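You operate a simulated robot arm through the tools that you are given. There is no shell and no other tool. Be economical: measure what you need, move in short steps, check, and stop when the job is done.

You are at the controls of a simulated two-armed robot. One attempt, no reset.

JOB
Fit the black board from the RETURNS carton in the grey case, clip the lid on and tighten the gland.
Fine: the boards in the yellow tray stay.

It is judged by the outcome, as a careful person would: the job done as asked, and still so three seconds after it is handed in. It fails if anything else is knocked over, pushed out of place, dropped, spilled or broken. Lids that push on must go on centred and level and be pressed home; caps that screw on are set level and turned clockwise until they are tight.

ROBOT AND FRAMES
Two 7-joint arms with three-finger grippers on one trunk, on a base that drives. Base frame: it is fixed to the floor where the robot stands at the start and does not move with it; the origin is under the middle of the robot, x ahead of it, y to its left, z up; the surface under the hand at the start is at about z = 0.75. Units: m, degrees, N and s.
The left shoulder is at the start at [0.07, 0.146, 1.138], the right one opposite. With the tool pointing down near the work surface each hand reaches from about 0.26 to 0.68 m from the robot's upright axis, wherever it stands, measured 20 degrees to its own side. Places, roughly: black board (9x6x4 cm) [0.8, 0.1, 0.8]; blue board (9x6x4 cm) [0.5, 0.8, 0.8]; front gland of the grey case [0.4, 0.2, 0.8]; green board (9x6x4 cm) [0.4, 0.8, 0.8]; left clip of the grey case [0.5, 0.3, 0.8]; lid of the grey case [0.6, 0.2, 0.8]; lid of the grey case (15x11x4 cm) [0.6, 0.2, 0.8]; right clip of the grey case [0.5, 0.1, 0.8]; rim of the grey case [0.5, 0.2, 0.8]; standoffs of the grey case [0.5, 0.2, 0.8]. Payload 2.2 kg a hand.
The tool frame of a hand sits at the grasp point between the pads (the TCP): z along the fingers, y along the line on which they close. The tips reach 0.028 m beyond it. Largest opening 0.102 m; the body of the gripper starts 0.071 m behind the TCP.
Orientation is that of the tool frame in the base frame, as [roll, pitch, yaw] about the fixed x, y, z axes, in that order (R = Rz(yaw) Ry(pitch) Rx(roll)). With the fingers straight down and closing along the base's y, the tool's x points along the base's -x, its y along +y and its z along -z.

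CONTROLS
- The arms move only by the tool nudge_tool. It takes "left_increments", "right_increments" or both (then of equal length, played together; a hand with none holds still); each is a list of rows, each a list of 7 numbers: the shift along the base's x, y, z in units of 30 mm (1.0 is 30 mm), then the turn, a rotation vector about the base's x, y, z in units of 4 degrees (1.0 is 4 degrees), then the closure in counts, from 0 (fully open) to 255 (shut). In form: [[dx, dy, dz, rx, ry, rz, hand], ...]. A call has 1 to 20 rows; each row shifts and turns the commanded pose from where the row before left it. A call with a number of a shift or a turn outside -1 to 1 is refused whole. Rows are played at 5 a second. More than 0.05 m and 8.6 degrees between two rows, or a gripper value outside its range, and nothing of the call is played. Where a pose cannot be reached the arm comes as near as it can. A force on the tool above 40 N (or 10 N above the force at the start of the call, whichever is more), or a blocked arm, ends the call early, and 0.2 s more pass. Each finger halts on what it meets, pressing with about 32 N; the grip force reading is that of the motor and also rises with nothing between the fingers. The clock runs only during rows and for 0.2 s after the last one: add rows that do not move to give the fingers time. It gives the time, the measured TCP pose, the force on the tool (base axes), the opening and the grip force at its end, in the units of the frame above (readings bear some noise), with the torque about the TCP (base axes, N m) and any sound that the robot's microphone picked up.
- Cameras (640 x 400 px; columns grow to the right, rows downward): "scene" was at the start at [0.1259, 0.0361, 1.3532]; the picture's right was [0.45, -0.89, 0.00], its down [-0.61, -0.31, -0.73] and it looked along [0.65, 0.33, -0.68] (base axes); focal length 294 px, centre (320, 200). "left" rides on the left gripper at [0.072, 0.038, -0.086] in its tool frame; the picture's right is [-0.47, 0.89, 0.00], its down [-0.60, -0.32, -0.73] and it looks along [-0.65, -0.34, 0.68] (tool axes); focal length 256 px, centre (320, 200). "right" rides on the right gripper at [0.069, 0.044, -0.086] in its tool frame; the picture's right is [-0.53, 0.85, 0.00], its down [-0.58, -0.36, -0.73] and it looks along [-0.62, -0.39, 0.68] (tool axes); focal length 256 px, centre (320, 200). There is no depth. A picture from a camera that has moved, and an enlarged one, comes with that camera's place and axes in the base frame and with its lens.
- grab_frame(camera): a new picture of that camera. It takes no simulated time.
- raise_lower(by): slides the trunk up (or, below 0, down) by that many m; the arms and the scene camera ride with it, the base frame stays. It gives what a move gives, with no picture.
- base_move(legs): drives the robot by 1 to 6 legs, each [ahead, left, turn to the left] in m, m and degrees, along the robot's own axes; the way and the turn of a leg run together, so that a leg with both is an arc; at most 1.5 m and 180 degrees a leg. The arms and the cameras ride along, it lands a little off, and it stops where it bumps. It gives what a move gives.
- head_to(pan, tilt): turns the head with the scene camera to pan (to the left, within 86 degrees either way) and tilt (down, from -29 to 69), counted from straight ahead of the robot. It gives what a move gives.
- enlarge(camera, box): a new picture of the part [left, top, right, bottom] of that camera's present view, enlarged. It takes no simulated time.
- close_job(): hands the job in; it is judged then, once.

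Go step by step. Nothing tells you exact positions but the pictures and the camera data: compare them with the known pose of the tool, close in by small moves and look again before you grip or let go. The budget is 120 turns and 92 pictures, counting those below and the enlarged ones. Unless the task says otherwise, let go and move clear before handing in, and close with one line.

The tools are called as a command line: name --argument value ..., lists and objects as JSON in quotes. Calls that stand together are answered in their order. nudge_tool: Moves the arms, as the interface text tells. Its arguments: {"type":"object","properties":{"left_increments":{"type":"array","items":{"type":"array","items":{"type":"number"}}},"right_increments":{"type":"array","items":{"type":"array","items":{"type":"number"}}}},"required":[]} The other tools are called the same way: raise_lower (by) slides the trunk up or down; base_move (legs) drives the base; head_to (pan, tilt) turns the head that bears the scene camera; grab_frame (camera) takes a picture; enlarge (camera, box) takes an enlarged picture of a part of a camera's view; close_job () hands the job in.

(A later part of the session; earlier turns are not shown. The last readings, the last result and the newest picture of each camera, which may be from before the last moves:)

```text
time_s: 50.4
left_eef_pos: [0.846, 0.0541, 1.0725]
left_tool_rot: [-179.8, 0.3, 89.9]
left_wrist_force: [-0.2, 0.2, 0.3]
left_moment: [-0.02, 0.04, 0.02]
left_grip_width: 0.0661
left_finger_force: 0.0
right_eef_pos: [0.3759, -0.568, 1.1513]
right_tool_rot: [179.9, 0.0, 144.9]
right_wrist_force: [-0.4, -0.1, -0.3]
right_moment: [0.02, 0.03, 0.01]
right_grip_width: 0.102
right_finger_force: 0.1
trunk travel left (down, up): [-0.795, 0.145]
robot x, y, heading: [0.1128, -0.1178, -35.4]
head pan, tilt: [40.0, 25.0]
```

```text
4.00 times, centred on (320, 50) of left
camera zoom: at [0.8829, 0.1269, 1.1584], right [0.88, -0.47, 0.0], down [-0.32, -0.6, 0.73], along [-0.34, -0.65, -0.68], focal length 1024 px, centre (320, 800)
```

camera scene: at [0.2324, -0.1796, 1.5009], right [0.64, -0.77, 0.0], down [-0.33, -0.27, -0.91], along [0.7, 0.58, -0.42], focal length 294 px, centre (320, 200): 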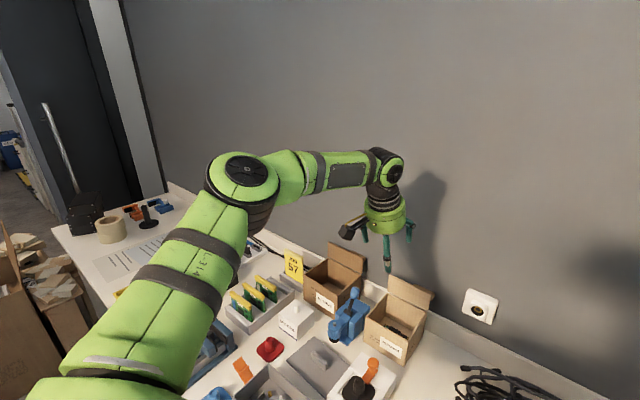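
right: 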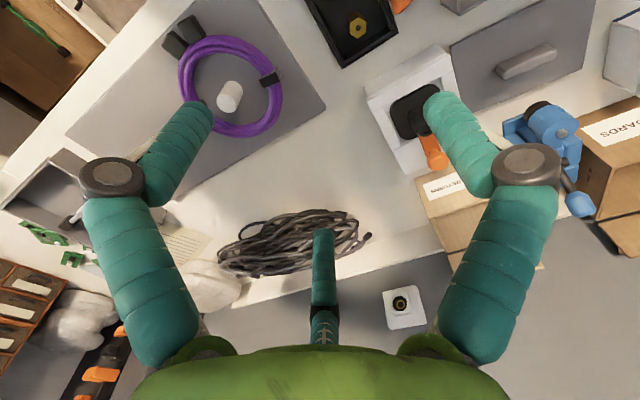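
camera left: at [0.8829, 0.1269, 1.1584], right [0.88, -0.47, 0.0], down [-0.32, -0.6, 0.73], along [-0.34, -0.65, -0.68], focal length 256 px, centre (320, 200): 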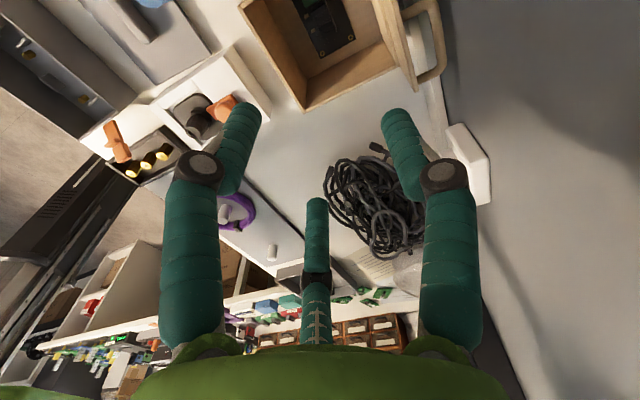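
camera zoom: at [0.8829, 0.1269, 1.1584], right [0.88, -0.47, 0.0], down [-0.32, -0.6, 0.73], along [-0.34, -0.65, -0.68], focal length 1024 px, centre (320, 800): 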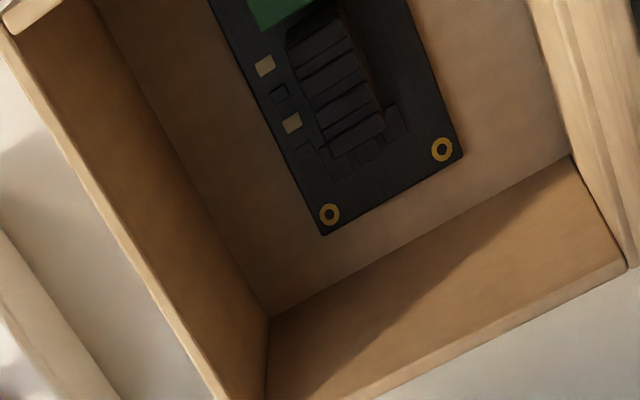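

Heatsink centre is about (0.850, 0.052). I'll lower the trunk to its starting height and descend with the arm to just above the board.

raise_lower --by -0.12

nudge_tool --left_increments '[[0.13, -0.07, -1, 0, 0, 0, 90], [0, 0, -1, 0, 0, 0, 90], [0, 0, -1, 0, 0, 0, 90], [0, 0, 0, 0, 0, 0, 90]]'

grab_frame --camera "left"

head_to --pan 75 --tilt 35

grab_frame --camera "scene"

```text
time_s: 51.9
left_eef_pos: [0.8459, 0.0544, 0.953]
left_tool_rot: [-179.9, 0.2, 89.9]
left_wrist_force: [-0.1, -0.6, -0.3]
left_moment: [0.02, -0.04, -0.02]
left_grip_width: 0.0656
left_finger_force: 0.1
right_eef_pos: [0.3765, -0.567, 1.0317]
right_tool_rot: [-180.0, 0.0, 144.9]
right_wrist_force: [0.5, -0.2, 0.3]
right_moment: [-0.02, 0.0, -0.01]
right_grip_width: 0.102
right_finger_force: 0.0
trunk travel left (down, up): [-0.675, 0.265]
robot x, y, heading: [0.1122, -0.1172, -35.2]
head pan, tilt: [40.0, 25.0]
```

```text
time_s: 52.9
left_eef_pos: [0.8371, 0.0512, 0.8691]
left_tool_rot: [179.9, 0.2, 89.9]
left_wrist_force: [-0.2, -0.4, 1.1]
left_moment: [0.01, -0.02, -0.02]
left_grip_width: 0.066
left_finger_force: 0.0
left hand out of reach, approached as far as the arm can: row 3
right_eef_pos: [0.3757, -0.5679, 1.031]
right_tool_rot: [-179.9, 0.0, 144.8]
right_wrist_force: [-0.6, 0.6, -0.1]
right_moment: [0.02, 0.0, -0.03]
right_grip_width: 0.1021
right_finger_force: 0.1
trunk travel left (down, up): [-0.675, 0.265]
robot x, y, heading: [0.1072, -0.1208, -34.9]
head pan, tilt: [40.0, 25.0]
```

```text
65 pictures are left
camera left: at [0.8742, 0.1234, 0.9551], right [0.88, -0.47, 0.0], down [-0.32, -0.6, 0.73], along [-0.34, -0.65, -0.68], focal length 256 px, centre (320, 200)
```

left: 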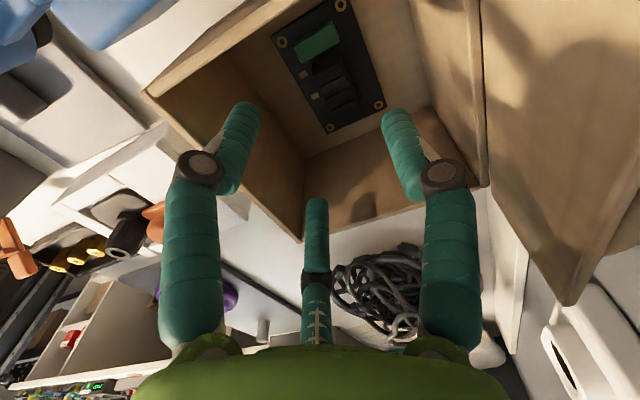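

```text
time_s: 53.9
left_eef_pos: [0.8377, 0.0504, 0.8701]
left_tool_rot: [-179.9, 0.2, 89.8]
left_wrist_force: [0.9, 0.8, -0.6]
left_moment: [-0.03, 0.02, 0.0]
left_grip_width: 0.066
left_finger_force: 0.0
right_eef_pos: [0.3753, -0.5687, 1.0316]
right_tool_rot: [-180.0, 0.1, 144.9]
right_wrist_force: [1.2, -0.4, -0.6]
right_moment: [-0.02, 0.01, -0.01]
right_grip_width: 0.1021
right_finger_force: 0.1
trunk travel left (down, up): [-0.675, 0.265]
robot x, y, heading: [0.1092, -0.1164, -35.2]
head pan, tilt: [75.0, 35.0]
```

```text
64 pictures are left
camera scene: at [0.2204, -0.092, 1.3653], right [0.64, -0.77, 0.0], down [-0.44, -0.37, -0.82], along [0.63, 0.52, -0.57], focal length 294 px, centre (320, 200)
```

scene: 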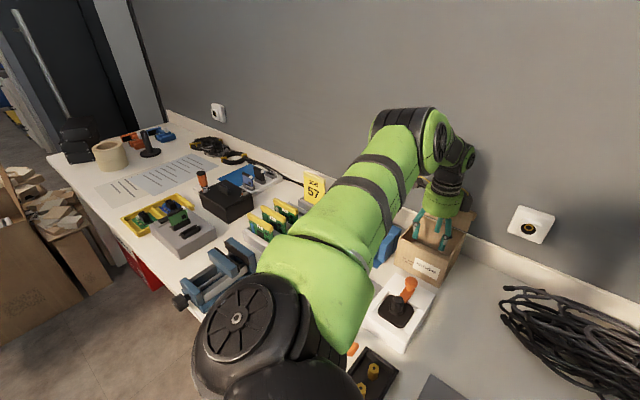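

The hand sits over the board, slightly short at x = 0.838. Lowering the trunk would carry it down, so I'll check the elbow's clearance first.

head_to --pan 82 --tilt 58

grab_frame --camera "scene"

```text
time_s: 54.8
left_eef_pos: [0.8382, 0.0508, 0.8701]
left_tool_rot: [-180.0, 0.1, 89.9]
left_wrist_force: [-0.2, 0.0, 0.2]
left_moment: [0.03, 0.02, -0.02]
left_grip_width: 0.0661
left_finger_force: 0.1
right_eef_pos: [0.3756, -0.5686, 1.0325]
right_tool_rot: [-180.0, 0.0, 144.9]
right_wrist_force: [0.0, -0.2, -0.6]
right_moment: [-0.02, -0.02, 0.0]
right_grip_width: 0.1018
right_finger_force: 0.0
trunk travel left (down, up): [-0.675, 0.265]
robot x, y, heading: [0.1078, -0.12, -35.1]
head pan, tilt: [82.0, 58.0]
```

```text
63 pictures are left
camera scene: at [0.1998, -0.098, 1.3334], right [0.73, -0.68, 0.0], down [-0.58, -0.62, -0.53], along [0.36, 0.39, -0.85], focal length 294 px, centre (320, 200)
```

scene: 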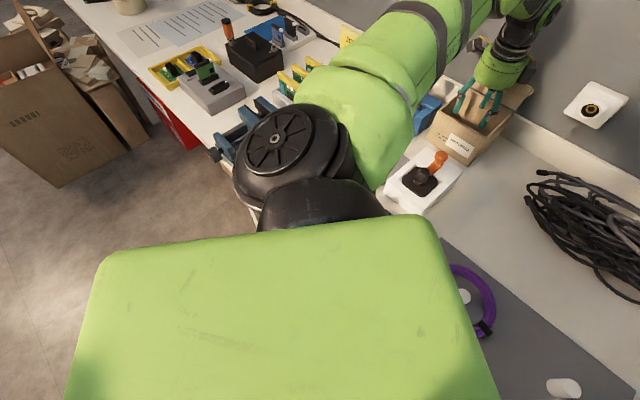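

The elbow is held high (about z 1.2), so lowering the trunk is safe. I'll raise the arm slightly to regain x = 0.85 and then lower the trunk.

nudge_tool --left_increments '[[0, 0, 1, 0, 0, 0, 90], [0.2, 0.03, 0, 0, 0, 0, 90], [0.2, 0, 0, 0, 0, 0, 90]]'

raise_lower --by -0.08

grab_frame --camera "left"

```text
time_s: 55.6
left_eef_pos: [0.8499, 0.0521, 0.8994]
left_tool_rot: [-179.9, 0.3, 89.9]
left_wrist_force: [1.1, -0.5, 0.4]
left_moment: [0.02, 0.04, 0.03]
left_grip_width: 0.066
left_finger_force: 0.1
right_eef_pos: [0.3764, -0.5697, 1.0318]
right_tool_rot: [180.0, 0.0, 144.9]
right_wrist_force: [-0.4, -0.6, 0.2]
right_moment: [-0.03, 0.03, -0.01]
right_grip_width: 0.1019
right_finger_force: 0.1
trunk travel left (down, up): [-0.675, 0.265]
robot x, y, heading: [0.1083, -0.1182, -35.2]
head pan, tilt: [82.0, 58.0]
```

```text
time_s: 56.7
left_eef_pos: [0.8476, 0.0524, 0.818]
left_tool_rot: [-179.9, 0.2, 89.9]
left_wrist_force: [-0.3, -0.1, -0.5]
left_moment: [0.0, -0.04, 0.02]
left_grip_width: 0.0659
left_finger_force: 0.0
right_eef_pos: [0.376, -0.5681, 0.9508]
right_tool_rot: [179.9, 0.0, 144.9]
right_wrist_force: [0.1, -0.5, 0.2]
right_moment: [0.01, -0.06, 0.0]
right_grip_width: 0.1022
right_finger_force: 0.0
trunk travel left (down, up): [-0.595, 0.345]
robot x, y, heading: [0.1126, -0.1182, -35.1]
head pan, tilt: [82.0, 58.0]
```

```text
62 pictures are left
camera left: at [0.8853, 0.1253, 0.9047], right [0.88, -0.47, 0.0], down [-0.32, -0.6, 0.73], along [-0.34, -0.65, -0.68], focal length 256 px, centre (320, 200)
```

left: 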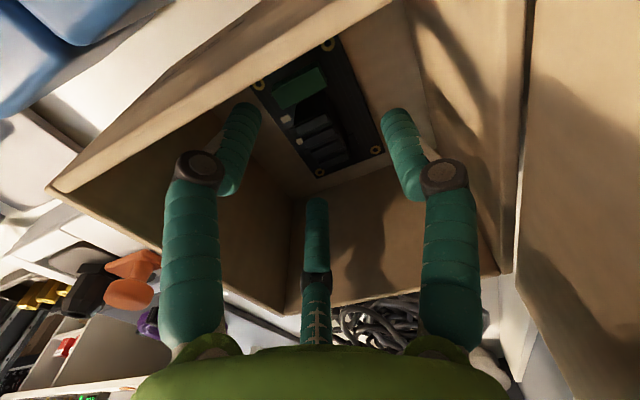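

The heatsink sits between the fingers. I'll go down to z ≈ 0.789 and check for contact.

nudge_tool --left_increments '[[0.05, 0.1, -0.5, 0, 0, 0, 90], [0, 0, -0.4, 0, 0, 0, 90], [0, 0, 0, 0, 0, 0, 90]]'

enlarge --camera "left" --box '[200, 50, 440, 200]'

```text
time_s: 57.5
left_eef_pos: [0.8409, 0.0558, 0.7959]
left_tool_rot: [-180.0, 0.3, 89.9]
left_wrist_force: [0.3, 0.6, 0.1]
left_moment: [-0.01, -0.02, 0.0]
left_grip_width: 0.0662
left_finger_force: 0.0
left hand out of reach, approached as far as the arm can: row 1, 2
right_eef_pos: [0.3751, -0.5682, 0.9517]
right_tool_rot: [179.9, 0.0, 144.9]
right_wrist_force: [-0.3, -0.3, 0.0]
right_moment: [-0.01, -0.01, 0.04]
right_grip_width: 0.1022
right_finger_force: 0.0
trunk travel left (down, up): [-0.595, 0.345]
robot x, y, heading: [0.1099, -0.1182, -35.4]
head pan, tilt: [82.0, 58.0]
```

```text
2.67 times, centred on (320, 125) of left
camera zoom: at [0.8771, 0.1283, 0.8814], right [0.88, -0.47, 0.0], down [-0.32, -0.6, 0.73], along [-0.34, -0.65, -0.68], focal length 683 px, centre (320, 400)
```

zoom: 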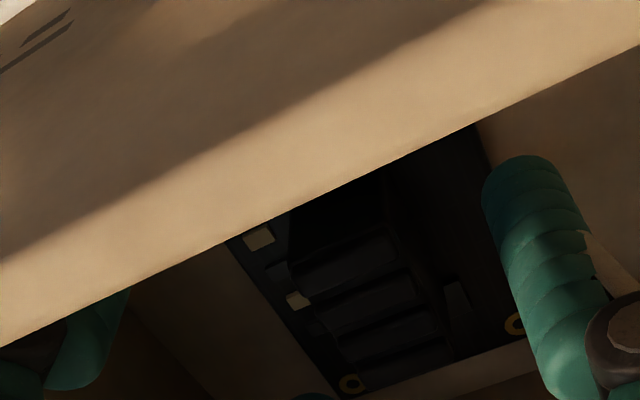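

I'll regain x by raising the arm 2 cm, then lower by trunk.

nudge_tool --left_increments '[[0, 0, 0.9, 0, 0, 0, 90], [0.3, -0.05, 0, 0, 0, 0, 90], [0, 0, 0, 0, 0, 0, 90]]'

raise_lower --by -0.034

```text
time_s: 58.3
left_eef_pos: [0.8501, 0.0531, 0.8239]
left_tool_rot: [180.0, 0.1, 89.9]
left_wrist_force: [0.4, 0.3, 0.9]
left_moment: [-0.05, 0.0, -0.03]
left_grip_width: 0.0661
left_finger_force: 0.0
right_eef_pos: [0.375, -0.5679, 0.9526]
right_tool_rot: [180.0, 0.0, 144.9]
right_wrist_force: [0.0, -0.7, 0.1]
right_moment: [0.02, -0.01, 0.0]
right_grip_width: 0.1018
right_finger_force: 0.0
trunk travel left (down, up): [-0.595, 0.345]
robot x, y, heading: [0.1094, -0.1209, -34.8]
head pan, tilt: [82.0, 58.0]
```

```text
time_s: 59.1
left_eef_pos: [0.8499, 0.0534, 0.7885]
left_tool_rot: [180.0, 0.3, 89.9]
left_wrist_force: [-0.2, -0.2, -0.8]
left_moment: [0.01, -0.01, 0.01]
left_grip_width: 0.066
left_finger_force: 0.1
right_eef_pos: [0.3763, -0.5684, 0.9175]
right_tool_rot: [179.9, 0.0, 144.9]
right_wrist_force: [-0.5, 0.1, -0.6]
right_moment: [-0.04, 0.0, -0.02]
right_grip_width: 0.1019
right_finger_force: 0.0
trunk travel left (down, up): [-0.561, 0.379]
robot x, y, heading: [0.1085, -0.1179, -35.4]
head pan, tilt: [82.0, 58.0]
```

At z = 0.7885 there's no contact force. I'll close on the heatsink.

nudge_tool --left_increments '[[0, 0, 0, 0, 0, 0, 140], [0, 0, 0, 0, 0, 0, 190], [0, 0, 0, 0, 0, 0, 255], [0, 0, 0, 0, 0, 0, 255]]'

grab_frame --camera "left"

```text
time_s: 60.1
left_eef_pos: [0.8506, 0.0538, 0.7902]
left_tool_rot: [179.9, 0.3, 89.8]
left_wrist_force: [-0.5, 0.1, 1.1]
left_moment: [-0.01, -0.08, -0.04]
left_grip_width: 0.0242
left_finger_force: 31.9
right_eef_pos: [0.3749, -0.5664, 0.9169]
right_tool_rot: [180.0, 0.0, 144.9]
right_wrist_force: [0.3, -0.3, 0.4]
right_moment: [0.01, -0.01, 0.02]
right_grip_width: 0.1022
right_finger_force: 0.0
trunk travel left (down, up): [-0.561, 0.379]
robot x, y, heading: [0.1103, -0.1191, -35.3]
head pan, tilt: [82.0, 58.0]
```

```text
60 pictures are left
camera left: at [0.8867, 0.1261, 0.8748], right [0.88, -0.47, 0.0], down [-0.32, -0.6, 0.73], along [-0.34, -0.65, -0.68], focal length 256 px, centre (320, 200)
```

left: 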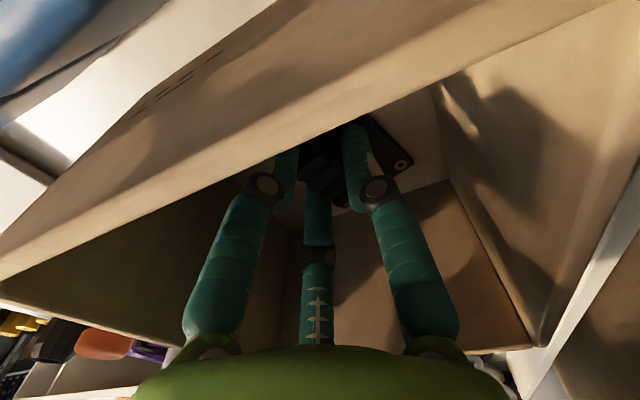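

Gripped at 24 mm, matching the heatsink. I'll lift straight up with the trunk.

raise_lower --by 0.04

raise_lower --by 0.16

grab_frame --camera "left"

```text
time_s: 60.9
left_eef_pos: [0.8504, 0.0535, 0.8299]
left_tool_rot: [-179.9, 0.2, 89.9]
left_wrist_force: [0.4, 0.5, -1.0]
left_moment: [0.01, 0.0, 0.04]
left_grip_width: 0.0244
left_finger_force: 32.3
right_eef_pos: [0.3757, -0.5684, 0.958]
right_tool_rot: [-180.0, -0.1, 144.9]
right_wrist_force: [0.0, 0.2, 0.0]
right_moment: [0.0, -0.02, 0.0]
right_grip_width: 0.1018
right_finger_force: 0.1
trunk travel left (down, up): [-0.601, 0.339]
robot x, y, heading: [0.1115, -0.1149, -35.1]
head pan, tilt: [82.0, 58.0]
```

```text
time_s: 62.8
left_eef_pos: [0.8497, 0.0545, 0.9896]
left_tool_rot: [180.0, 0.3, 89.9]
left_wrist_force: [-0.3, 0.8, -0.8]
left_moment: [0.05, 0.0, 0.03]
left_grip_width: 0.0239
left_finger_force: 31.6
right_eef_pos: [0.3763, -0.568, 1.1178]
right_tool_rot: [-180.0, -0.1, 144.9]
right_wrist_force: [0.4, -0.9, 0.4]
right_moment: [0.01, 0.01, 0.0]
right_grip_width: 0.102
right_finger_force: 0.1
trunk travel left (down, up): [-0.761, 0.179]
robot x, y, heading: [0.1089, -0.1169, -35.3]
head pan, tilt: [82.0, 58.0]
```

```text
59 pictures are left
camera left: at [0.8869, 0.1263, 1.0744], right [0.88, -0.47, 0.0], down [-0.32, -0.6, 0.73], along [-0.34, -0.65, -0.68], focal length 256 px, centre (320, 200)
```

left: 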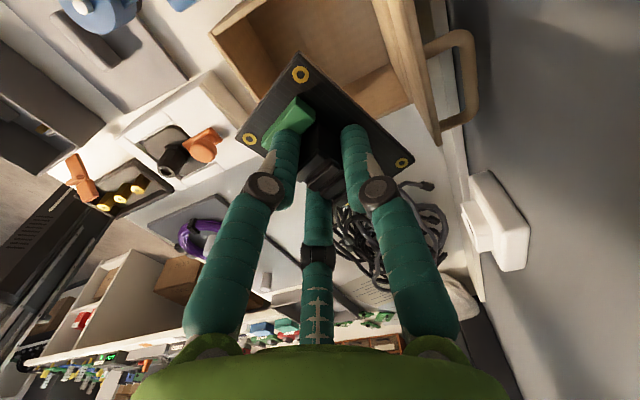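

The board is lifted. Its hole positions suggest it may be turned in the grip, so I'll take a closer look.

enlarge --camera "left" --box '[220, 40, 428, 170]'

head_to --pan 45 --tilt 30

grab_frame --camera "scene"

```text
3.08 times, centred on (324, 105) of left
camera zoom: at [0.8869, 0.1263, 1.0744], right [0.88, -0.47, 0.0], down [-0.32, -0.6, 0.73], along [-0.34, -0.65, -0.68], focal length 788 px, centre (308, 492)
```

zoom: 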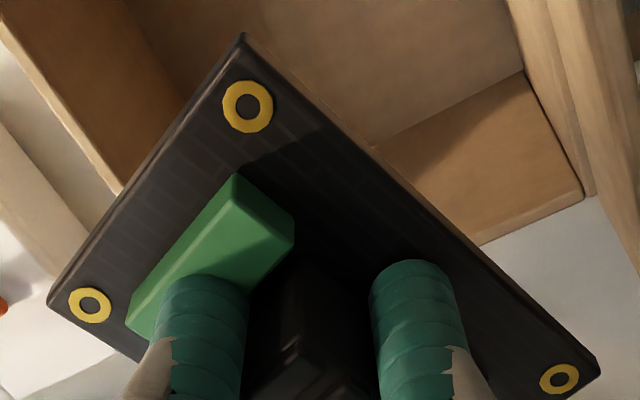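

```text
time_s: 63.8
left_eef_pos: [0.8491, 0.0536, 0.9892]
left_tool_rot: [-180.0, 0.1, 89.8]
left_wrist_force: [-0.6, -0.3, -1.4]
left_moment: [-0.01, -0.01, 0.02]
left_grip_width: 0.0238
left_finger_force: 32.3
right_eef_pos: [0.3771, -0.5667, 1.1179]
right_tool_rot: [179.9, 0.0, 144.9]
right_wrist_force: [-0.3, -0.4, -0.2]
right_moment: [-0.01, -0.01, -0.04]
right_grip_width: 0.1022
right_finger_force: 0.1
trunk travel left (down, up): [-0.761, 0.179]
robot x, y, heading: [0.1086, -0.1187, -35.4]
head pan, tilt: [45.0, 30.0]
```

```text
57 pictures are left
camera scene: at [0.2418, -0.1327, 1.459], right [0.17, -0.99, 0.0], down [-0.49, -0.09, -0.87], along [0.85, 0.15, -0.5], focal length 294 px, centre (320, 200)
```

scene: 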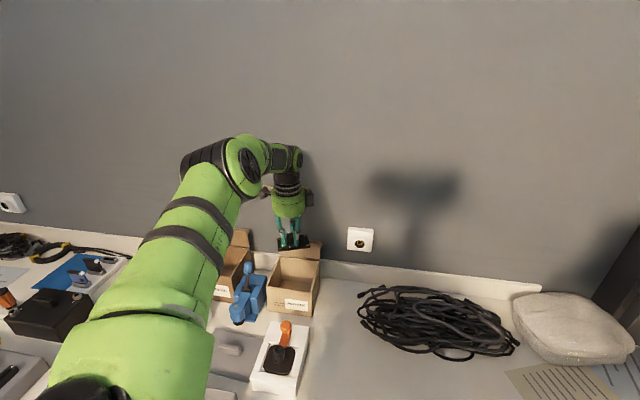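

The board is held level but turned about +20.5° in the grip, centre ≈ TCP + (0.002, −0.005), which I'll compensate with hand yaw. Next I retract the arm and drive back square to the case.

nudge_tool --left_increments '[[-0.5, 0, 1, 0, 0, 0, 255], [-0.8, 0, 0.5, 0, 0, 0, 255], [-0.8, 0, 0, 0, 0, 0, 255], [-0.8, 0, 0, 0, 0, 0, 255], [-0.8, 0, 0, 0, 0, 0, 255], [-0.8, 0, 0, 0, 0, 0, 255], [-0.8, 0, 0, 0, 0, 0, 255], [-0.8, 0, 0, 0, 0, 0, 255]]'

base_move --legs '[[-0.09, -0.06, 0], [0, 0, 35.2], [0, 0.08, 0]]'

```text
time_s: 65.6
left_eef_pos: [0.6663, 0.0535, 1.0341]
left_tool_rot: [180.0, 0.2, 89.9]
left_wrist_force: [0.2, -0.7, -0.3]
left_moment: [-0.03, -0.01, 0.0]
left_grip_width: 0.024
left_finger_force: 32.6
right_eef_pos: [0.3745, -0.5675, 1.1182]
right_tool_rot: [180.0, 0.0, 144.9]
right_wrist_force: [-0.2, 0.2, -0.3]
right_moment: [0.03, -0.04, -0.03]
right_grip_width: 0.102
right_finger_force: 0.1
trunk travel left (down, up): [-0.761, 0.179]
robot x, y, heading: [0.1105, -0.1149, -35.4]
head pan, tilt: [45.0, 30.0]
```

```text
time_s: 69.1
left_eef_pos: [0.3622, 0.4216, 1.0357]
left_tool_rot: [179.9, 0.1, 124.7]
left_wrist_force: [-0.2, 0.2, -1.3]
left_moment: [0.02, -0.02, 0.01]
left_grip_width: 0.0238
left_finger_force: 32.1
right_eef_pos: [0.476, -0.2546, 1.1152]
right_tool_rot: [180.0, 0.1, 179.5]
right_wrist_force: [-0.3, -0.5, 0.6]
right_moment: [0.05, 0.02, 0.01]
right_grip_width: 0.1019
right_finger_force: 0.1
trunk travel left (down, up): [-0.761, 0.179]
robot x, y, heading: [0.0042, -0.0325, -0.3]
head pan, tilt: [45.0, 30.0]
```

Now I look at the case interior from the head camera before bringing the hand over it.

head_to --pan 25 --tilt 58

grab_frame --camera "scene"

```text
time_s: 70.0
left_eef_pos: [0.3613, 0.4263, 1.0339]
left_tool_rot: [180.0, 0.2, 124.7]
left_wrist_force: [0.3, -0.4, -0.8]
left_moment: [0.01, 0.0, 0.03]
left_grip_width: 0.0239
left_finger_force: 31.7
right_eef_pos: [0.4753, -0.2524, 1.1177]
right_tool_rot: [180.0, 0.0, 179.7]
right_wrist_force: [-0.4, 1.1, -0.8]
right_moment: [0.02, 0.02, -0.05]
right_grip_width: 0.1023
right_finger_force: 0.1
trunk travel left (down, up): [-0.761, 0.179]
robot x, y, heading: [0.0002, -0.0326, -0.5]
head pan, tilt: [25.0, 58.0]
```

```text
56 pictures are left
camera scene: at [0.116, -0.0065, 1.4194], right [0.42, -0.91, 0.0], down [-0.77, -0.35, -0.53], along [0.48, 0.22, -0.85], focal length 294 px, centre (320, 200)
```

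scene: 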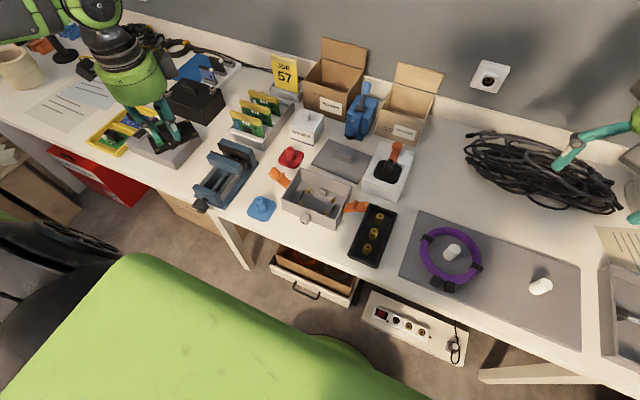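

enlarge --camera "scene" --box '[256, 130, 384, 230]'

enlarge --camera "scene" --box '[90, 90, 218, 170]'

```text
4.00 times, centred on (320, 180) of scene
camera zoom: at [0.116, -0.0065, 1.4194], right [0.42, -0.91, 0.0], down [-0.77, -0.35, -0.53], along [0.48, 0.22, -0.85], focal length 1177 px, centre (320, 280)
```

zoom: 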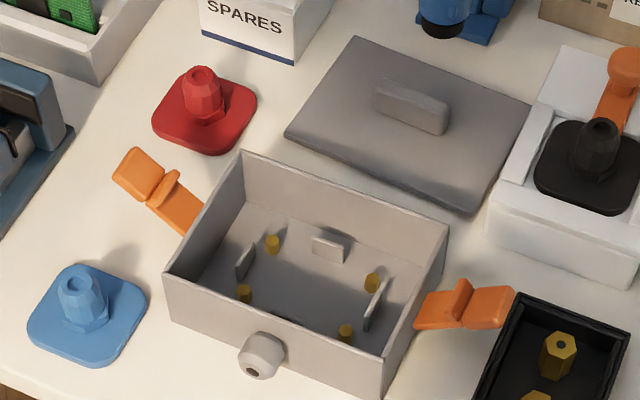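

```text
5.00 times, centred on (154, 130) of scene
camera zoom: at [0.116, -0.0065, 1.4194], right [0.42, -0.91, 0.0], down [-0.77, -0.35, -0.53], along [0.48, 0.22, -0.85], focal length 1471 px, centre (1150, 550)
```

zoom: 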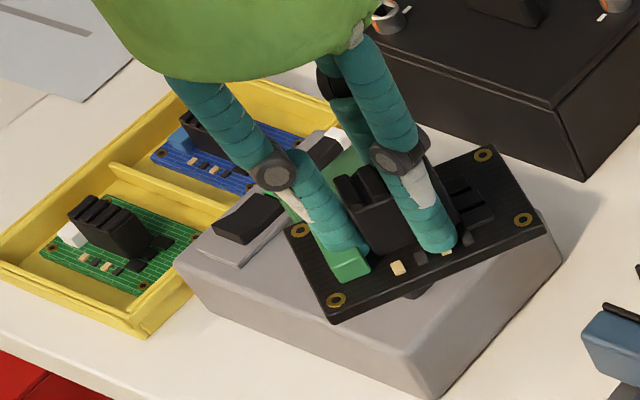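

The case has guide ribs around four standoffs, centre ≈ (0.482–0.488, 0.17). I'll bring the board above the case, turned square.

nudge_tool --left_increments '[[0.288, -0.597, 0, 0, 0, -0.9875, 255], [0.288, -0.597, 0, 0, 0, -0.9875, 255], [0.288, -0.597, 0, 0, 0, -0.9875, 255], [0.288, -0.597, 0, 0, 0, -0.9875, 255], [0.288, -0.597, 0, 0, 0, -0.9875, 255], [0.288, -0.597, 0, 0, 0, -0.9875, 255], [0.288, -0.597, 0, 0, 0, -0.9875, 255], [0.288, -0.597, 0, 0, 0, -0.9875, 255], [0.288, -0.597, 0, 0, 0, -0.9875, 255], [0.288, -0.597, 0, 0, 0, -0.9875, 255], [0.288, -0.597, 0, 0, 0, -0.9875, 255], [0.288, -0.597, 0, 0, 0, -0.9875, 255], [0.288, -0.597, 0, 0, 0, -0.9875, 255], [0.288, -0.597, 0, 0, 0, -0.9875, 255]]'

nudge_tool --left_increments '[[0, 0, -1, 0, 0, 0, 255], [0, 0, -1, 0, 0, 0, 255], [0, 0, -1, 0, 0, 0, 255], [0, 0, 0, 0, 0, 0, 255]]'

grab_frame --camera "left"

enlarge --camera "scene" --box '[240, 90, 400, 215]'

```text
time_s: 73.0
left_eef_pos: [0.4812, 0.1742, 1.0327]
left_tool_rot: [-179.9, 0.2, 69.4]
left_wrist_force: [-0.1, -0.5, -0.6]
left_moment: [0.01, 0.03, -0.02]
left_grip_width: 0.0238
left_finger_force: 32.0
right_eef_pos: [0.4766, -0.2529, 1.1169]
right_tool_rot: [180.0, 0.0, 179.6]
right_wrist_force: [0.1, -1.1, 0.3]
right_moment: [0.0, 0.02, 0.0]
right_grip_width: 0.1019
right_finger_force: 0.2
trunk travel left (down, up): [-0.761, 0.179]
robot x, y, heading: [0.0005, -0.0368, -0.4]
head pan, tilt: [25.0, 58.0]
```

```text
time_s: 74.0
left_eef_pos: [0.4807, 0.1743, 0.9429]
left_tool_rot: [180.0, 0.2, 69.3]
left_wrist_force: [-0.7, 0.3, -0.5]
left_moment: [0.01, -0.02, 0.0]
left_grip_width: 0.0236
left_finger_force: 31.9
right_eef_pos: [0.4768, -0.2515, 1.1179]
right_tool_rot: [-180.0, 0.0, 179.5]
right_wrist_force: [-0.2, 0.4, -0.5]
right_moment: [-0.02, 0.0, -0.01]
right_grip_width: 0.1022
right_finger_force: 0.1
trunk travel left (down, up): [-0.761, 0.179]
robot x, y, heading: [0.002, -0.0312, -0.3]
head pan, tilt: [25.0, 58.0]
```

```text
53 pictures are left
camera left: at [0.5417, 0.2292, 1.0287], right [0.66, -0.75, 0.0], down [-0.51, -0.45, 0.73], along [-0.55, -0.49, -0.68], focal length 256 px, centre (320, 200)
```

left: 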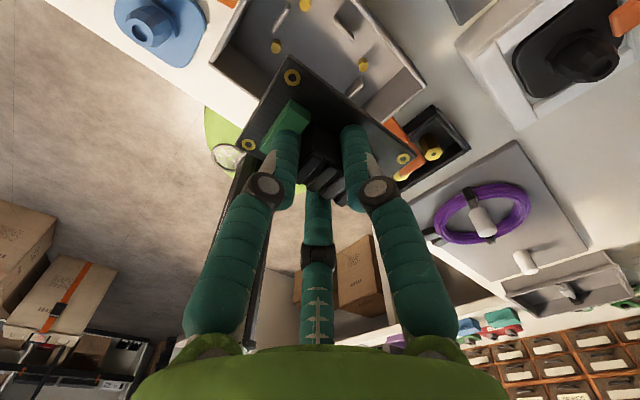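

```text
3.20 times, centred on (320, 152) of scene
camera zoom: at [0.1157, -0.0065, 1.4193], right [0.42, -0.91, 0.0], down [-0.77, -0.35, -0.53], along [0.48, 0.22, -0.85], focal length 942 px, centre (320, 352)
```

zoom: 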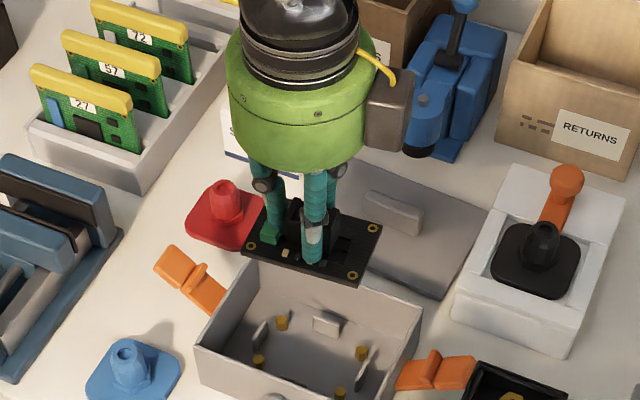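

The board hangs level but yawed about +4.7° now; the scene view agrees. I'll measure the standoffs with the wrist camera too.

nudge_tool --left_increments '[[0, 0, 0, 0, 0, -0.6, 255], [0, 0, 0, 0, 0, -0.6, 255], [0, 0, 0, 0, 0, 0, 255]]'

enlarge --camera "left" --box '[210, 0, 450, 170]'

enlarge --camera "scene" --box '[260, 120, 380, 220]'

```text
time_s: 74.8
left_eef_pos: [0.4824, 0.1748, 0.9434]
left_tool_rot: [180.0, 0.1, 64.5]
left_wrist_force: [-0.1, -0.2, -0.2]
left_moment: [-0.03, -0.02, -0.01]
left_grip_width: 0.024
left_finger_force: 32.7
right_eef_pos: [0.4761, -0.2528, 1.117]
right_tool_rot: [-180.0, 0.0, 179.5]
right_wrist_force: [0.3, -0.3, 0.2]
right_moment: [0.0, -0.03, 0.01]
right_grip_width: 0.102
right_finger_force: 0.0
trunk travel left (down, up): [-0.761, 0.179]
robot x, y, heading: [0.0029, -0.0325, -0.1]
head pan, tilt: [25.0, 58.0]
```

```text
2.35 times, centred on (330, 85) of left
camera zoom: at [0.5465, 0.2237, 1.029], right [0.6, -0.8, 0.0], down [-0.54, -0.41, 0.73], along [-0.59, -0.44, -0.68], focal length 602 px, centre (296, 471)
```

zoom: 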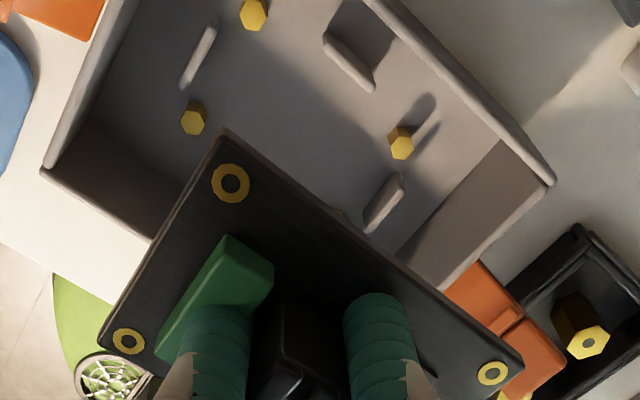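

```text
4.00 times, centred on (320, 170) of scene
camera zoom: at [0.116, -0.0065, 1.4193], right [0.42, -0.91, 0.0], down [-0.77, -0.35, -0.53], along [0.48, 0.22, -0.85], focal length 1177 px, centre (320, 320)
```

zoom: 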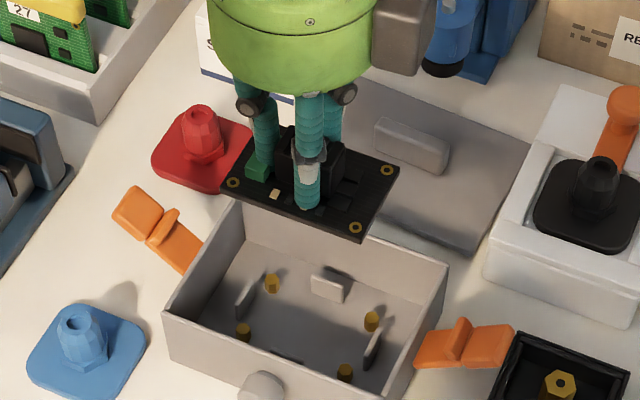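

Using the wrist camera consistently: standoff centre (0.479, 0.1707), board centre (0.4811, 0.169), both square within 1°. I shift by (−2, +1.7) mm and lower partway.

nudge_tool --left_increments '[[-0.07, 0.057, -0.9, 0, 0, 0, 255], [0, 0, -0.9, 0, 0, 0, 255], [0, 0, -0.9, 0, 0, 0, 255], [0, 0, -0.9, 0, 0, 0, 255], [0, 0, 0, 0, 0, 0, 255]]'

enlarge --camera "left" --box '[190, 0, 450, 170]'

enlarge --camera "scene" --box '[270, 140, 370, 220]'

```text
time_s: 76.0
left_eef_pos: [0.4526, 0.2031, 0.8771]
left_tool_rot: [180.0, 0.2, 64.5]
left_wrist_force: [-0.3, 0.1, -0.4]
left_moment: [0.01, -0.02, 0.0]
left_grip_width: 0.0235
left_finger_force: 31.7
left hand out of reach, approached as far as the arm can: row 2, 3, 4
right_eef_pos: [0.4768, -0.2521, 1.1174]
right_tool_rot: [-179.9, 0.1, 179.6]
right_wrist_force: [1.0, -0.4, -0.7]
right_moment: [0.0, -0.02, -0.03]
right_grip_width: 0.102
right_finger_force: 0.1
trunk travel left (down, up): [-0.761, 0.179]
robot x, y, heading: [-0.0001, -0.0317, -0.1]
head pan, tilt: [25.0, 58.0]
```

```text
2.35 times, centred on (320, 85) of left
camera zoom: at [0.5169, 0.2531, 0.9638], right [0.6, -0.8, 0.0], down [-0.55, -0.41, 0.73], along [-0.59, -0.44, -0.68], focal length 602 px, centre (320, 471)
```

zoom: 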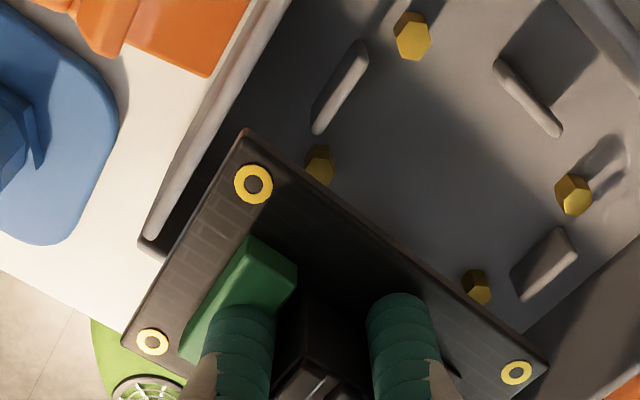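

```text
5.00 times, centred on (320, 180) of scene
camera zoom: at [0.1159, -0.0066, 1.4193], right [0.42, -0.91, 0.0], down [-0.77, -0.35, -0.53], along [0.48, 0.22, -0.85], focal length 1471 px, centre (320, 300)
```

zoom: 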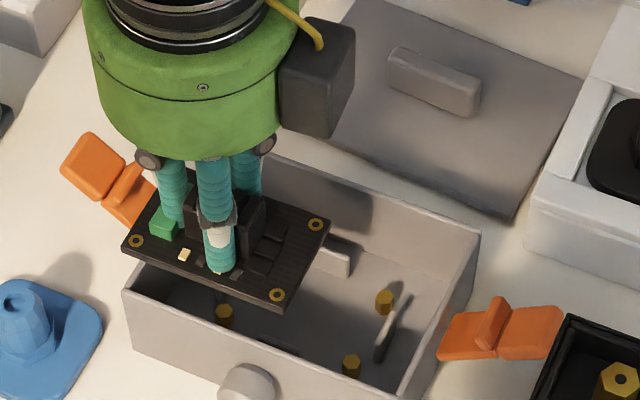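

The arm drifted off at its limit (still safely above the rim). I'll return to the reachable pose and descend with the trunk instead.

nudge_tool --left_increments '[[0, 0, 1, 0, 0, 0, 255], [0.3, -0.3, 1, 0, 0, 0, 255], [0.62, -0.58, 0.2, 0, 0, 0, 255], [0, 0, 0, 0, 0, 0, 255]]'

raise_lower --by -0.1

enlarge --camera "left" --box '[190, 0, 450, 170]'

enlarge --camera "scene" --box '[270, 110, 370, 190]'

```text
time_s: 77.0
left_eef_pos: [0.4786, 0.1777, 0.943]
left_tool_rot: [-180.0, 0.3, 64.6]
left_wrist_force: [1.0, 0.6, -0.1]
left_moment: [0.05, -0.04, 0.0]
left_grip_width: 0.0238
left_finger_force: 31.5
right_eef_pos: [0.4754, -0.2512, 1.1161]
right_tool_rot: [-179.9, -0.1, 179.7]
right_wrist_force: [0.7, -0.9, -0.3]
right_moment: [-0.01, -0.04, 0.0]
right_grip_width: 0.1019
right_finger_force: 0.0
trunk travel left (down, up): [-0.761, 0.179]
robot x, y, heading: [-0.0025, -0.032, -0.4]
head pan, tilt: [25.0, 58.0]
```

```text
time_s: 78.4
left_eef_pos: [0.4786, 0.1771, 0.8435]
left_tool_rot: [179.9, 0.1, 64.5]
left_wrist_force: [-0.2, -0.3, -0.7]
left_moment: [-0.02, 0.02, -0.01]
left_grip_width: 0.0235
left_finger_force: 32.0
right_eef_pos: [0.4773, -0.2522, 1.0172]
right_tool_rot: [179.9, 0.0, 179.7]
right_wrist_force: [0.5, 0.3, -1.0]
right_moment: [-0.02, 0.01, -0.03]
right_grip_width: 0.102
right_finger_force: 0.1
trunk travel left (down, up): [-0.661, 0.279]
robot x, y, heading: [0.0003, -0.0337, -0.5]
head pan, tilt: [25.0, 58.0]
```

```text
2.35 times, centred on (320, 85) of left
camera zoom: at [0.5431, 0.2271, 0.9288], right [0.6, -0.8, 0.0], down [-0.54, -0.41, 0.73], along [-0.59, -0.44, -0.68], focal length 602 px, centre (320, 471)
```

zoom: 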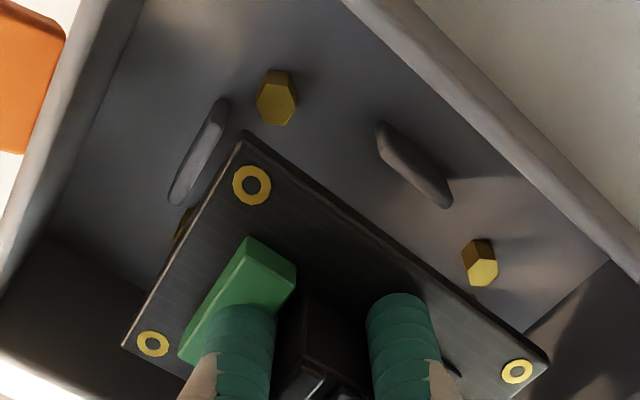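

```text
5.00 times, centred on (320, 150) of scene
camera zoom: at [0.1157, -0.0065, 1.3194], right [0.42, -0.91, 0.0], down [-0.77, -0.35, -0.53], along [0.48, 0.22, -0.85], focal length 1471 px, centre (320, 450)
```

zoom: 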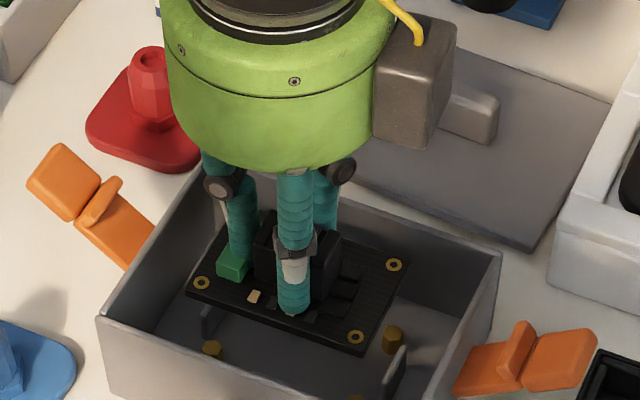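

Two cameras disagree by a few mm; the best compromise is a −1.5 mm shift in y. I'll lower 2 cm more, where comparison gets more accurate.

nudge_tool --left_increments '[[0, -0.05, 0, 0, 0, 0, 255], [0, 0, 0, 0, 0, 0, 255]]'

raise_lower --by -0.02

enlarge --camera "left" --box '[190, 0, 450, 170]'

enlarge --camera "scene" --box '[270, 110, 370, 190]'

```text
time_s: 79.0
left_eef_pos: [0.4786, 0.1759, 0.8437]
left_tool_rot: [-180.0, 0.1, 64.7]
left_wrist_force: [0.2, -0.3, -0.6]
left_moment: [0.01, 0.0, 0.02]
left_grip_width: 0.0236
left_finger_force: 32.0
right_eef_pos: [0.4758, -0.2511, 1.0172]
right_tool_rot: [-180.0, 0.1, 179.6]
right_wrist_force: [0.4, 0.3, -0.9]
right_moment: [-0.02, -0.01, 0.04]
right_grip_width: 0.1021
right_finger_force: 0.0
trunk travel left (down, up): [-0.661, 0.279]
robot x, y, heading: [0.0041, -0.0341, -0.4]
head pan, tilt: [25.0, 58.0]
```

```text
time_s: 79.6
left_eef_pos: [0.4791, 0.1761, 0.8223]
left_tool_rot: [179.9, 0.3, 64.6]
left_wrist_force: [-0.1, 0.8, -0.9]
left_moment: [0.02, -0.02, 0.01]
left_grip_width: 0.0237
left_finger_force: 31.8
right_eef_pos: [0.4763, -0.2518, 0.9966]
right_tool_rot: [-180.0, 0.0, 179.7]
right_wrist_force: [0.8, -0.2, -1.3]
right_moment: [0.02, 0.02, 0.0]
right_grip_width: 0.1021
right_finger_force: 0.0
trunk travel left (down, up): [-0.641, 0.299]
robot x, y, heading: [0.0016, -0.0287, -0.4]
head pan, tilt: [25.0, 58.0]
```

```text
2.35 times, centred on (320, 85) of left
camera zoom: at [0.543, 0.226, 0.9087], right [0.6, -0.8, 0.0], down [-0.54, -0.41, 0.73], along [-0.59, -0.44, -0.68], focal length 602 px, centre (320, 471)
```

zoom: 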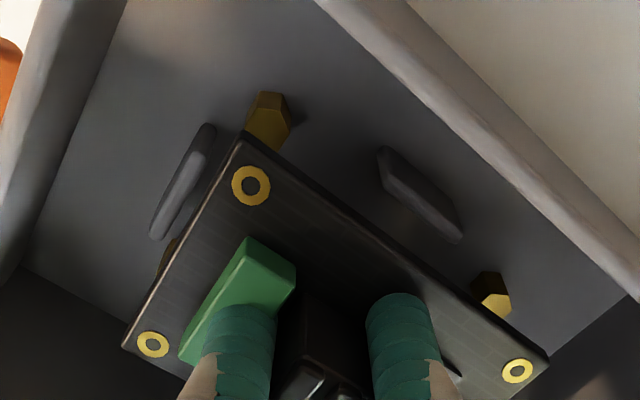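

```text
5.00 times, centred on (320, 150) of scene
camera zoom: at [0.1157, -0.0065, 1.2993], right [0.42, -0.91, 0.0], down [-0.77, -0.35, -0.53], along [0.48, 0.22, -0.85], focal length 1471 px, centre (320, 450)
```

zoom: 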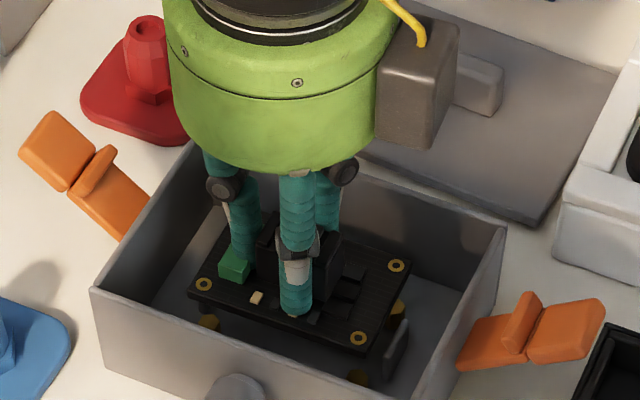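

Now the holes project onto the standoffs within about 1 mm. I'll apply a tiny shift and lower most of the way.

nudge_tool --left_increments '[[0.025, -0.025, 0, 0, 0, 0, 255], [0, 0, 0, 0, 0, 0, 255]]'

raise_lower --by -0.02

enlarge --camera "left" --box '[190, 0, 450, 170]'

enlarge --camera "scene" --box '[270, 110, 370, 190]'

```text
time_s: 80.2
left_eef_pos: [0.479, 0.1752, 0.8225]
left_tool_rot: [-179.9, 0.2, 64.7]
left_wrist_force: [-0.5, 0.0, -1.1]
left_moment: [-0.03, 0.01, -0.02]
left_grip_width: 0.0239
left_finger_force: 31.8
right_eef_pos: [0.4759, -0.2514, 0.9966]
right_tool_rot: [-180.0, 0.0, 179.6]
right_wrist_force: [0.3, 0.6, 0.3]
right_moment: [0.01, -0.02, 0.02]
right_grip_width: 0.102
right_finger_force: 0.1
trunk travel left (down, up): [-0.641, 0.299]
robot x, y, heading: [0.0019, -0.0325, -0.3]
head pan, tilt: [25.0, 58.0]
```

```text
time_s: 80.9
left_eef_pos: [0.4802, 0.176, 0.8036]
left_tool_rot: [-179.9, 0.1, 64.6]
left_wrist_force: [0.2, -0.3, -0.6]
left_moment: [0.0, -0.01, -0.01]
left_grip_width: 0.0237
left_finger_force: 32.3
right_eef_pos: [0.4756, -0.2501, 0.9768]
right_tool_rot: [-180.0, -0.1, 179.5]
right_wrist_force: [0.3, -0.6, 0.0]
right_moment: [0.03, 0.0, -0.01]
right_grip_width: 0.1017
right_finger_force: 0.0
trunk travel left (down, up): [-0.621, 0.319]
robot x, y, heading: [0.0046, -0.0336, -0.5]
head pan, tilt: [25.0, 58.0]
```

```text
2.35 times, centred on (320, 85) of left
camera zoom: at [0.5436, 0.2253, 0.8888], right [0.6, -0.8, 0.0], down [-0.54, -0.41, 0.73], along [-0.59, -0.44, -0.68], focal length 602 px, centre (320, 471)
```

zoom: 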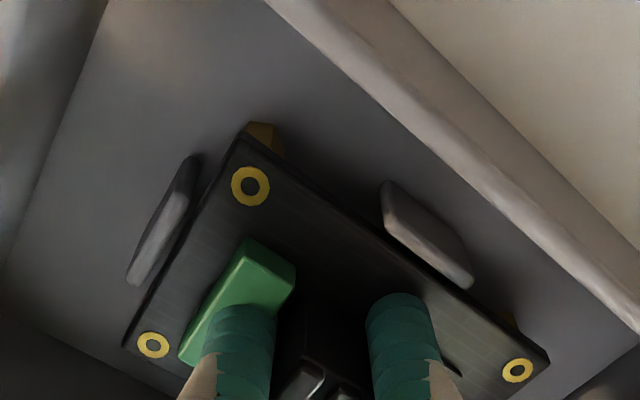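

```text
5.00 times, centred on (320, 150) of scene
camera zoom: at [0.1157, -0.0065, 1.2793], right [0.42, -0.91, 0.0], down [-0.77, -0.35, -0.53], along [0.48, 0.22, -0.85], focal length 1471 px, centre (320, 450)
```

zoom: 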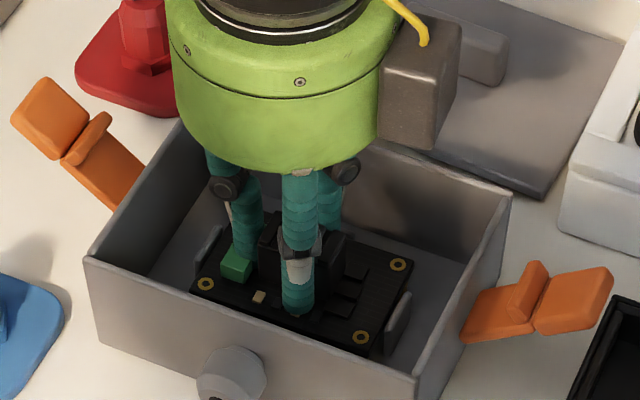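

The board is between the ribs. I'll lower gently until it rests on the standoffs.

nudge_tool --left_increments '[[0, 0, -0.1, 0, 0, 0, 255], [0, 0, -0.1, 0, 0, 0, 255], [0, 0, -0.1, 0, 0, 0, 255], [0, 0, 0, 0, 0, 0, 255]]'

```text
time_s: 81.8
left_eef_pos: [0.4796, 0.1763, 0.8]
left_tool_rot: [179.5, -0.1, 64.6]
left_wrist_force: [-10.0, 3.2, 19.8]
left_moment: [-0.18, 0.66, -0.13]
left_grip_width: 0.0235
left_finger_force: 32.3
right_eef_pos: [0.4734, -0.2522, 0.9783]
right_tool_rot: [-180.0, 0.2, 179.6]
right_wrist_force: [0.2, 0.6, 0.8]
right_moment: [-0.01, 0.03, 0.03]
right_grip_width: 0.1022
right_finger_force: 0.0
trunk travel left (down, up): [-0.621, 0.319]
robot x, y, heading: [0.001, -0.0315, -0.5]
head pan, tilt: [25.0, 58.0]
stopped in row 4 (left hand): the force on the tool passed its limit at 42 N (the readings are from after the stop); the commanded pose is now the measured one
```

There's contact at z = 0.800. I'll look at how the board sits.

enlarge --camera "left" --box '[190, 30, 450, 180]'

enlarge --camera "scene" --box '[285, 135, 365, 200]'

```text
2.46 times, centred on (320, 105) of left
camera zoom: at [0.5432, 0.2254, 0.8867], right [0.6, -0.8, 0.01], down [-0.55, -0.41, 0.73], along [-0.58, -0.44, -0.69], focal length 630 px, centre (320, 434)
```

zoom: 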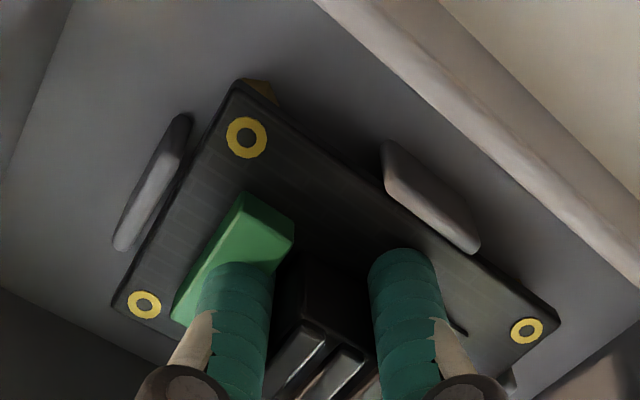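

```text
6.15 times, centred on (325, 168) of scene
camera zoom: at [0.1118, -0.0067, 1.2797], right [0.42, -0.91, 0.0], down [-0.77, -0.35, -0.53], along [0.48, 0.22, -0.85], focal length 1811 px, centre (289, 400)
```

zoom: 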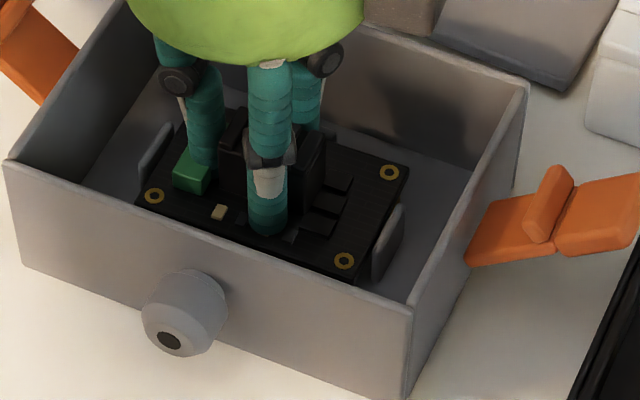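

The board's underside sits about 37 mm below the TCP, so at z 0.800 it is resting on the standoffs (tops ≈ 0.7635). I'll open only a little, so as not to push any parts, and look.

nudge_tool --left_increments '[[0, 0, 0, 0, 0, 0, 215], [0, 0, 0, 0, 0, 0, 165], [0, 0, 0, 0, 0, 0, 165]]'

enlarge --camera "left" --box '[190, 30, 450, 180]'

enlarge --camera "scene" --box '[285, 135, 365, 200]'

```text
time_s: 82.6
left_eef_pos: [0.4838, 0.176, 0.8006]
left_tool_rot: [179.0, -0.2, 64.7]
left_wrist_force: [-0.8, 8.0, 29.3]
left_moment: [0.42, 0.2, -0.11]
left_grip_width: 0.0361
left_finger_force: 0.0
right_eef_pos: [0.4733, -0.2501, 0.9794]
right_tool_rot: [180.0, 0.1, 179.6]
right_wrist_force: [-0.2, -0.2, -0.3]
right_moment: [0.01, 0.01, 0.01]
right_grip_width: 0.1022
right_finger_force: 0.1
trunk travel left (down, up): [-0.621, 0.319]
robot x, y, heading: [-0.0009, -0.0365, -0.7]
head pan, tilt: [25.0, 58.0]
```

```text
2.46 times, centred on (320, 105) of left
camera zoom: at [0.545, 0.2259, 0.8869], right [0.6, -0.8, 0.01], down [-0.56, -0.41, 0.72], along [-0.57, -0.44, -0.69], focal length 630 px, centre (320, 434)
```

zoom: 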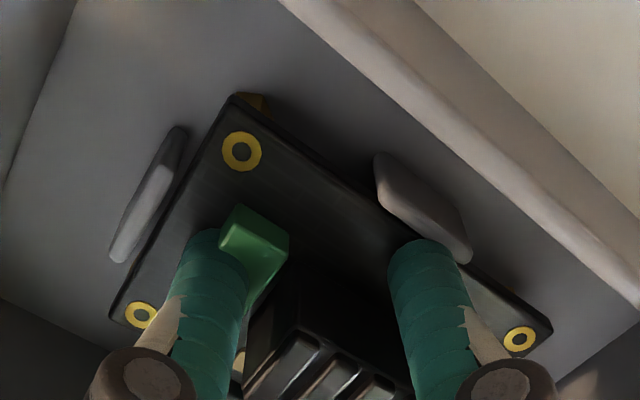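

```text
6.15 times, centred on (325, 168) of scene
camera zoom: at [0.1119, -0.0064, 1.2798], right [0.42, -0.91, 0.0], down [-0.77, -0.35, -0.53], along [0.48, 0.22, -0.85], focal length 1811 px, centre (289, 400)
```

zoom: 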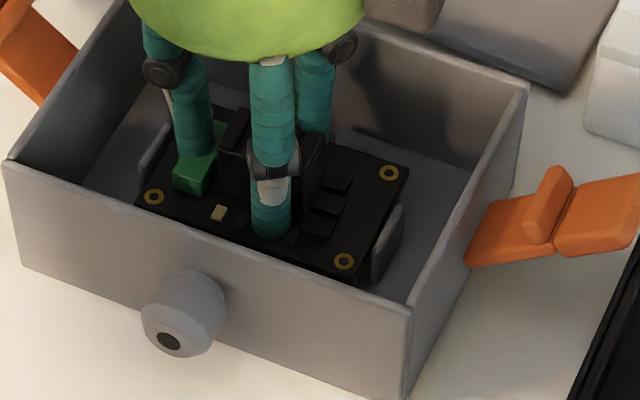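

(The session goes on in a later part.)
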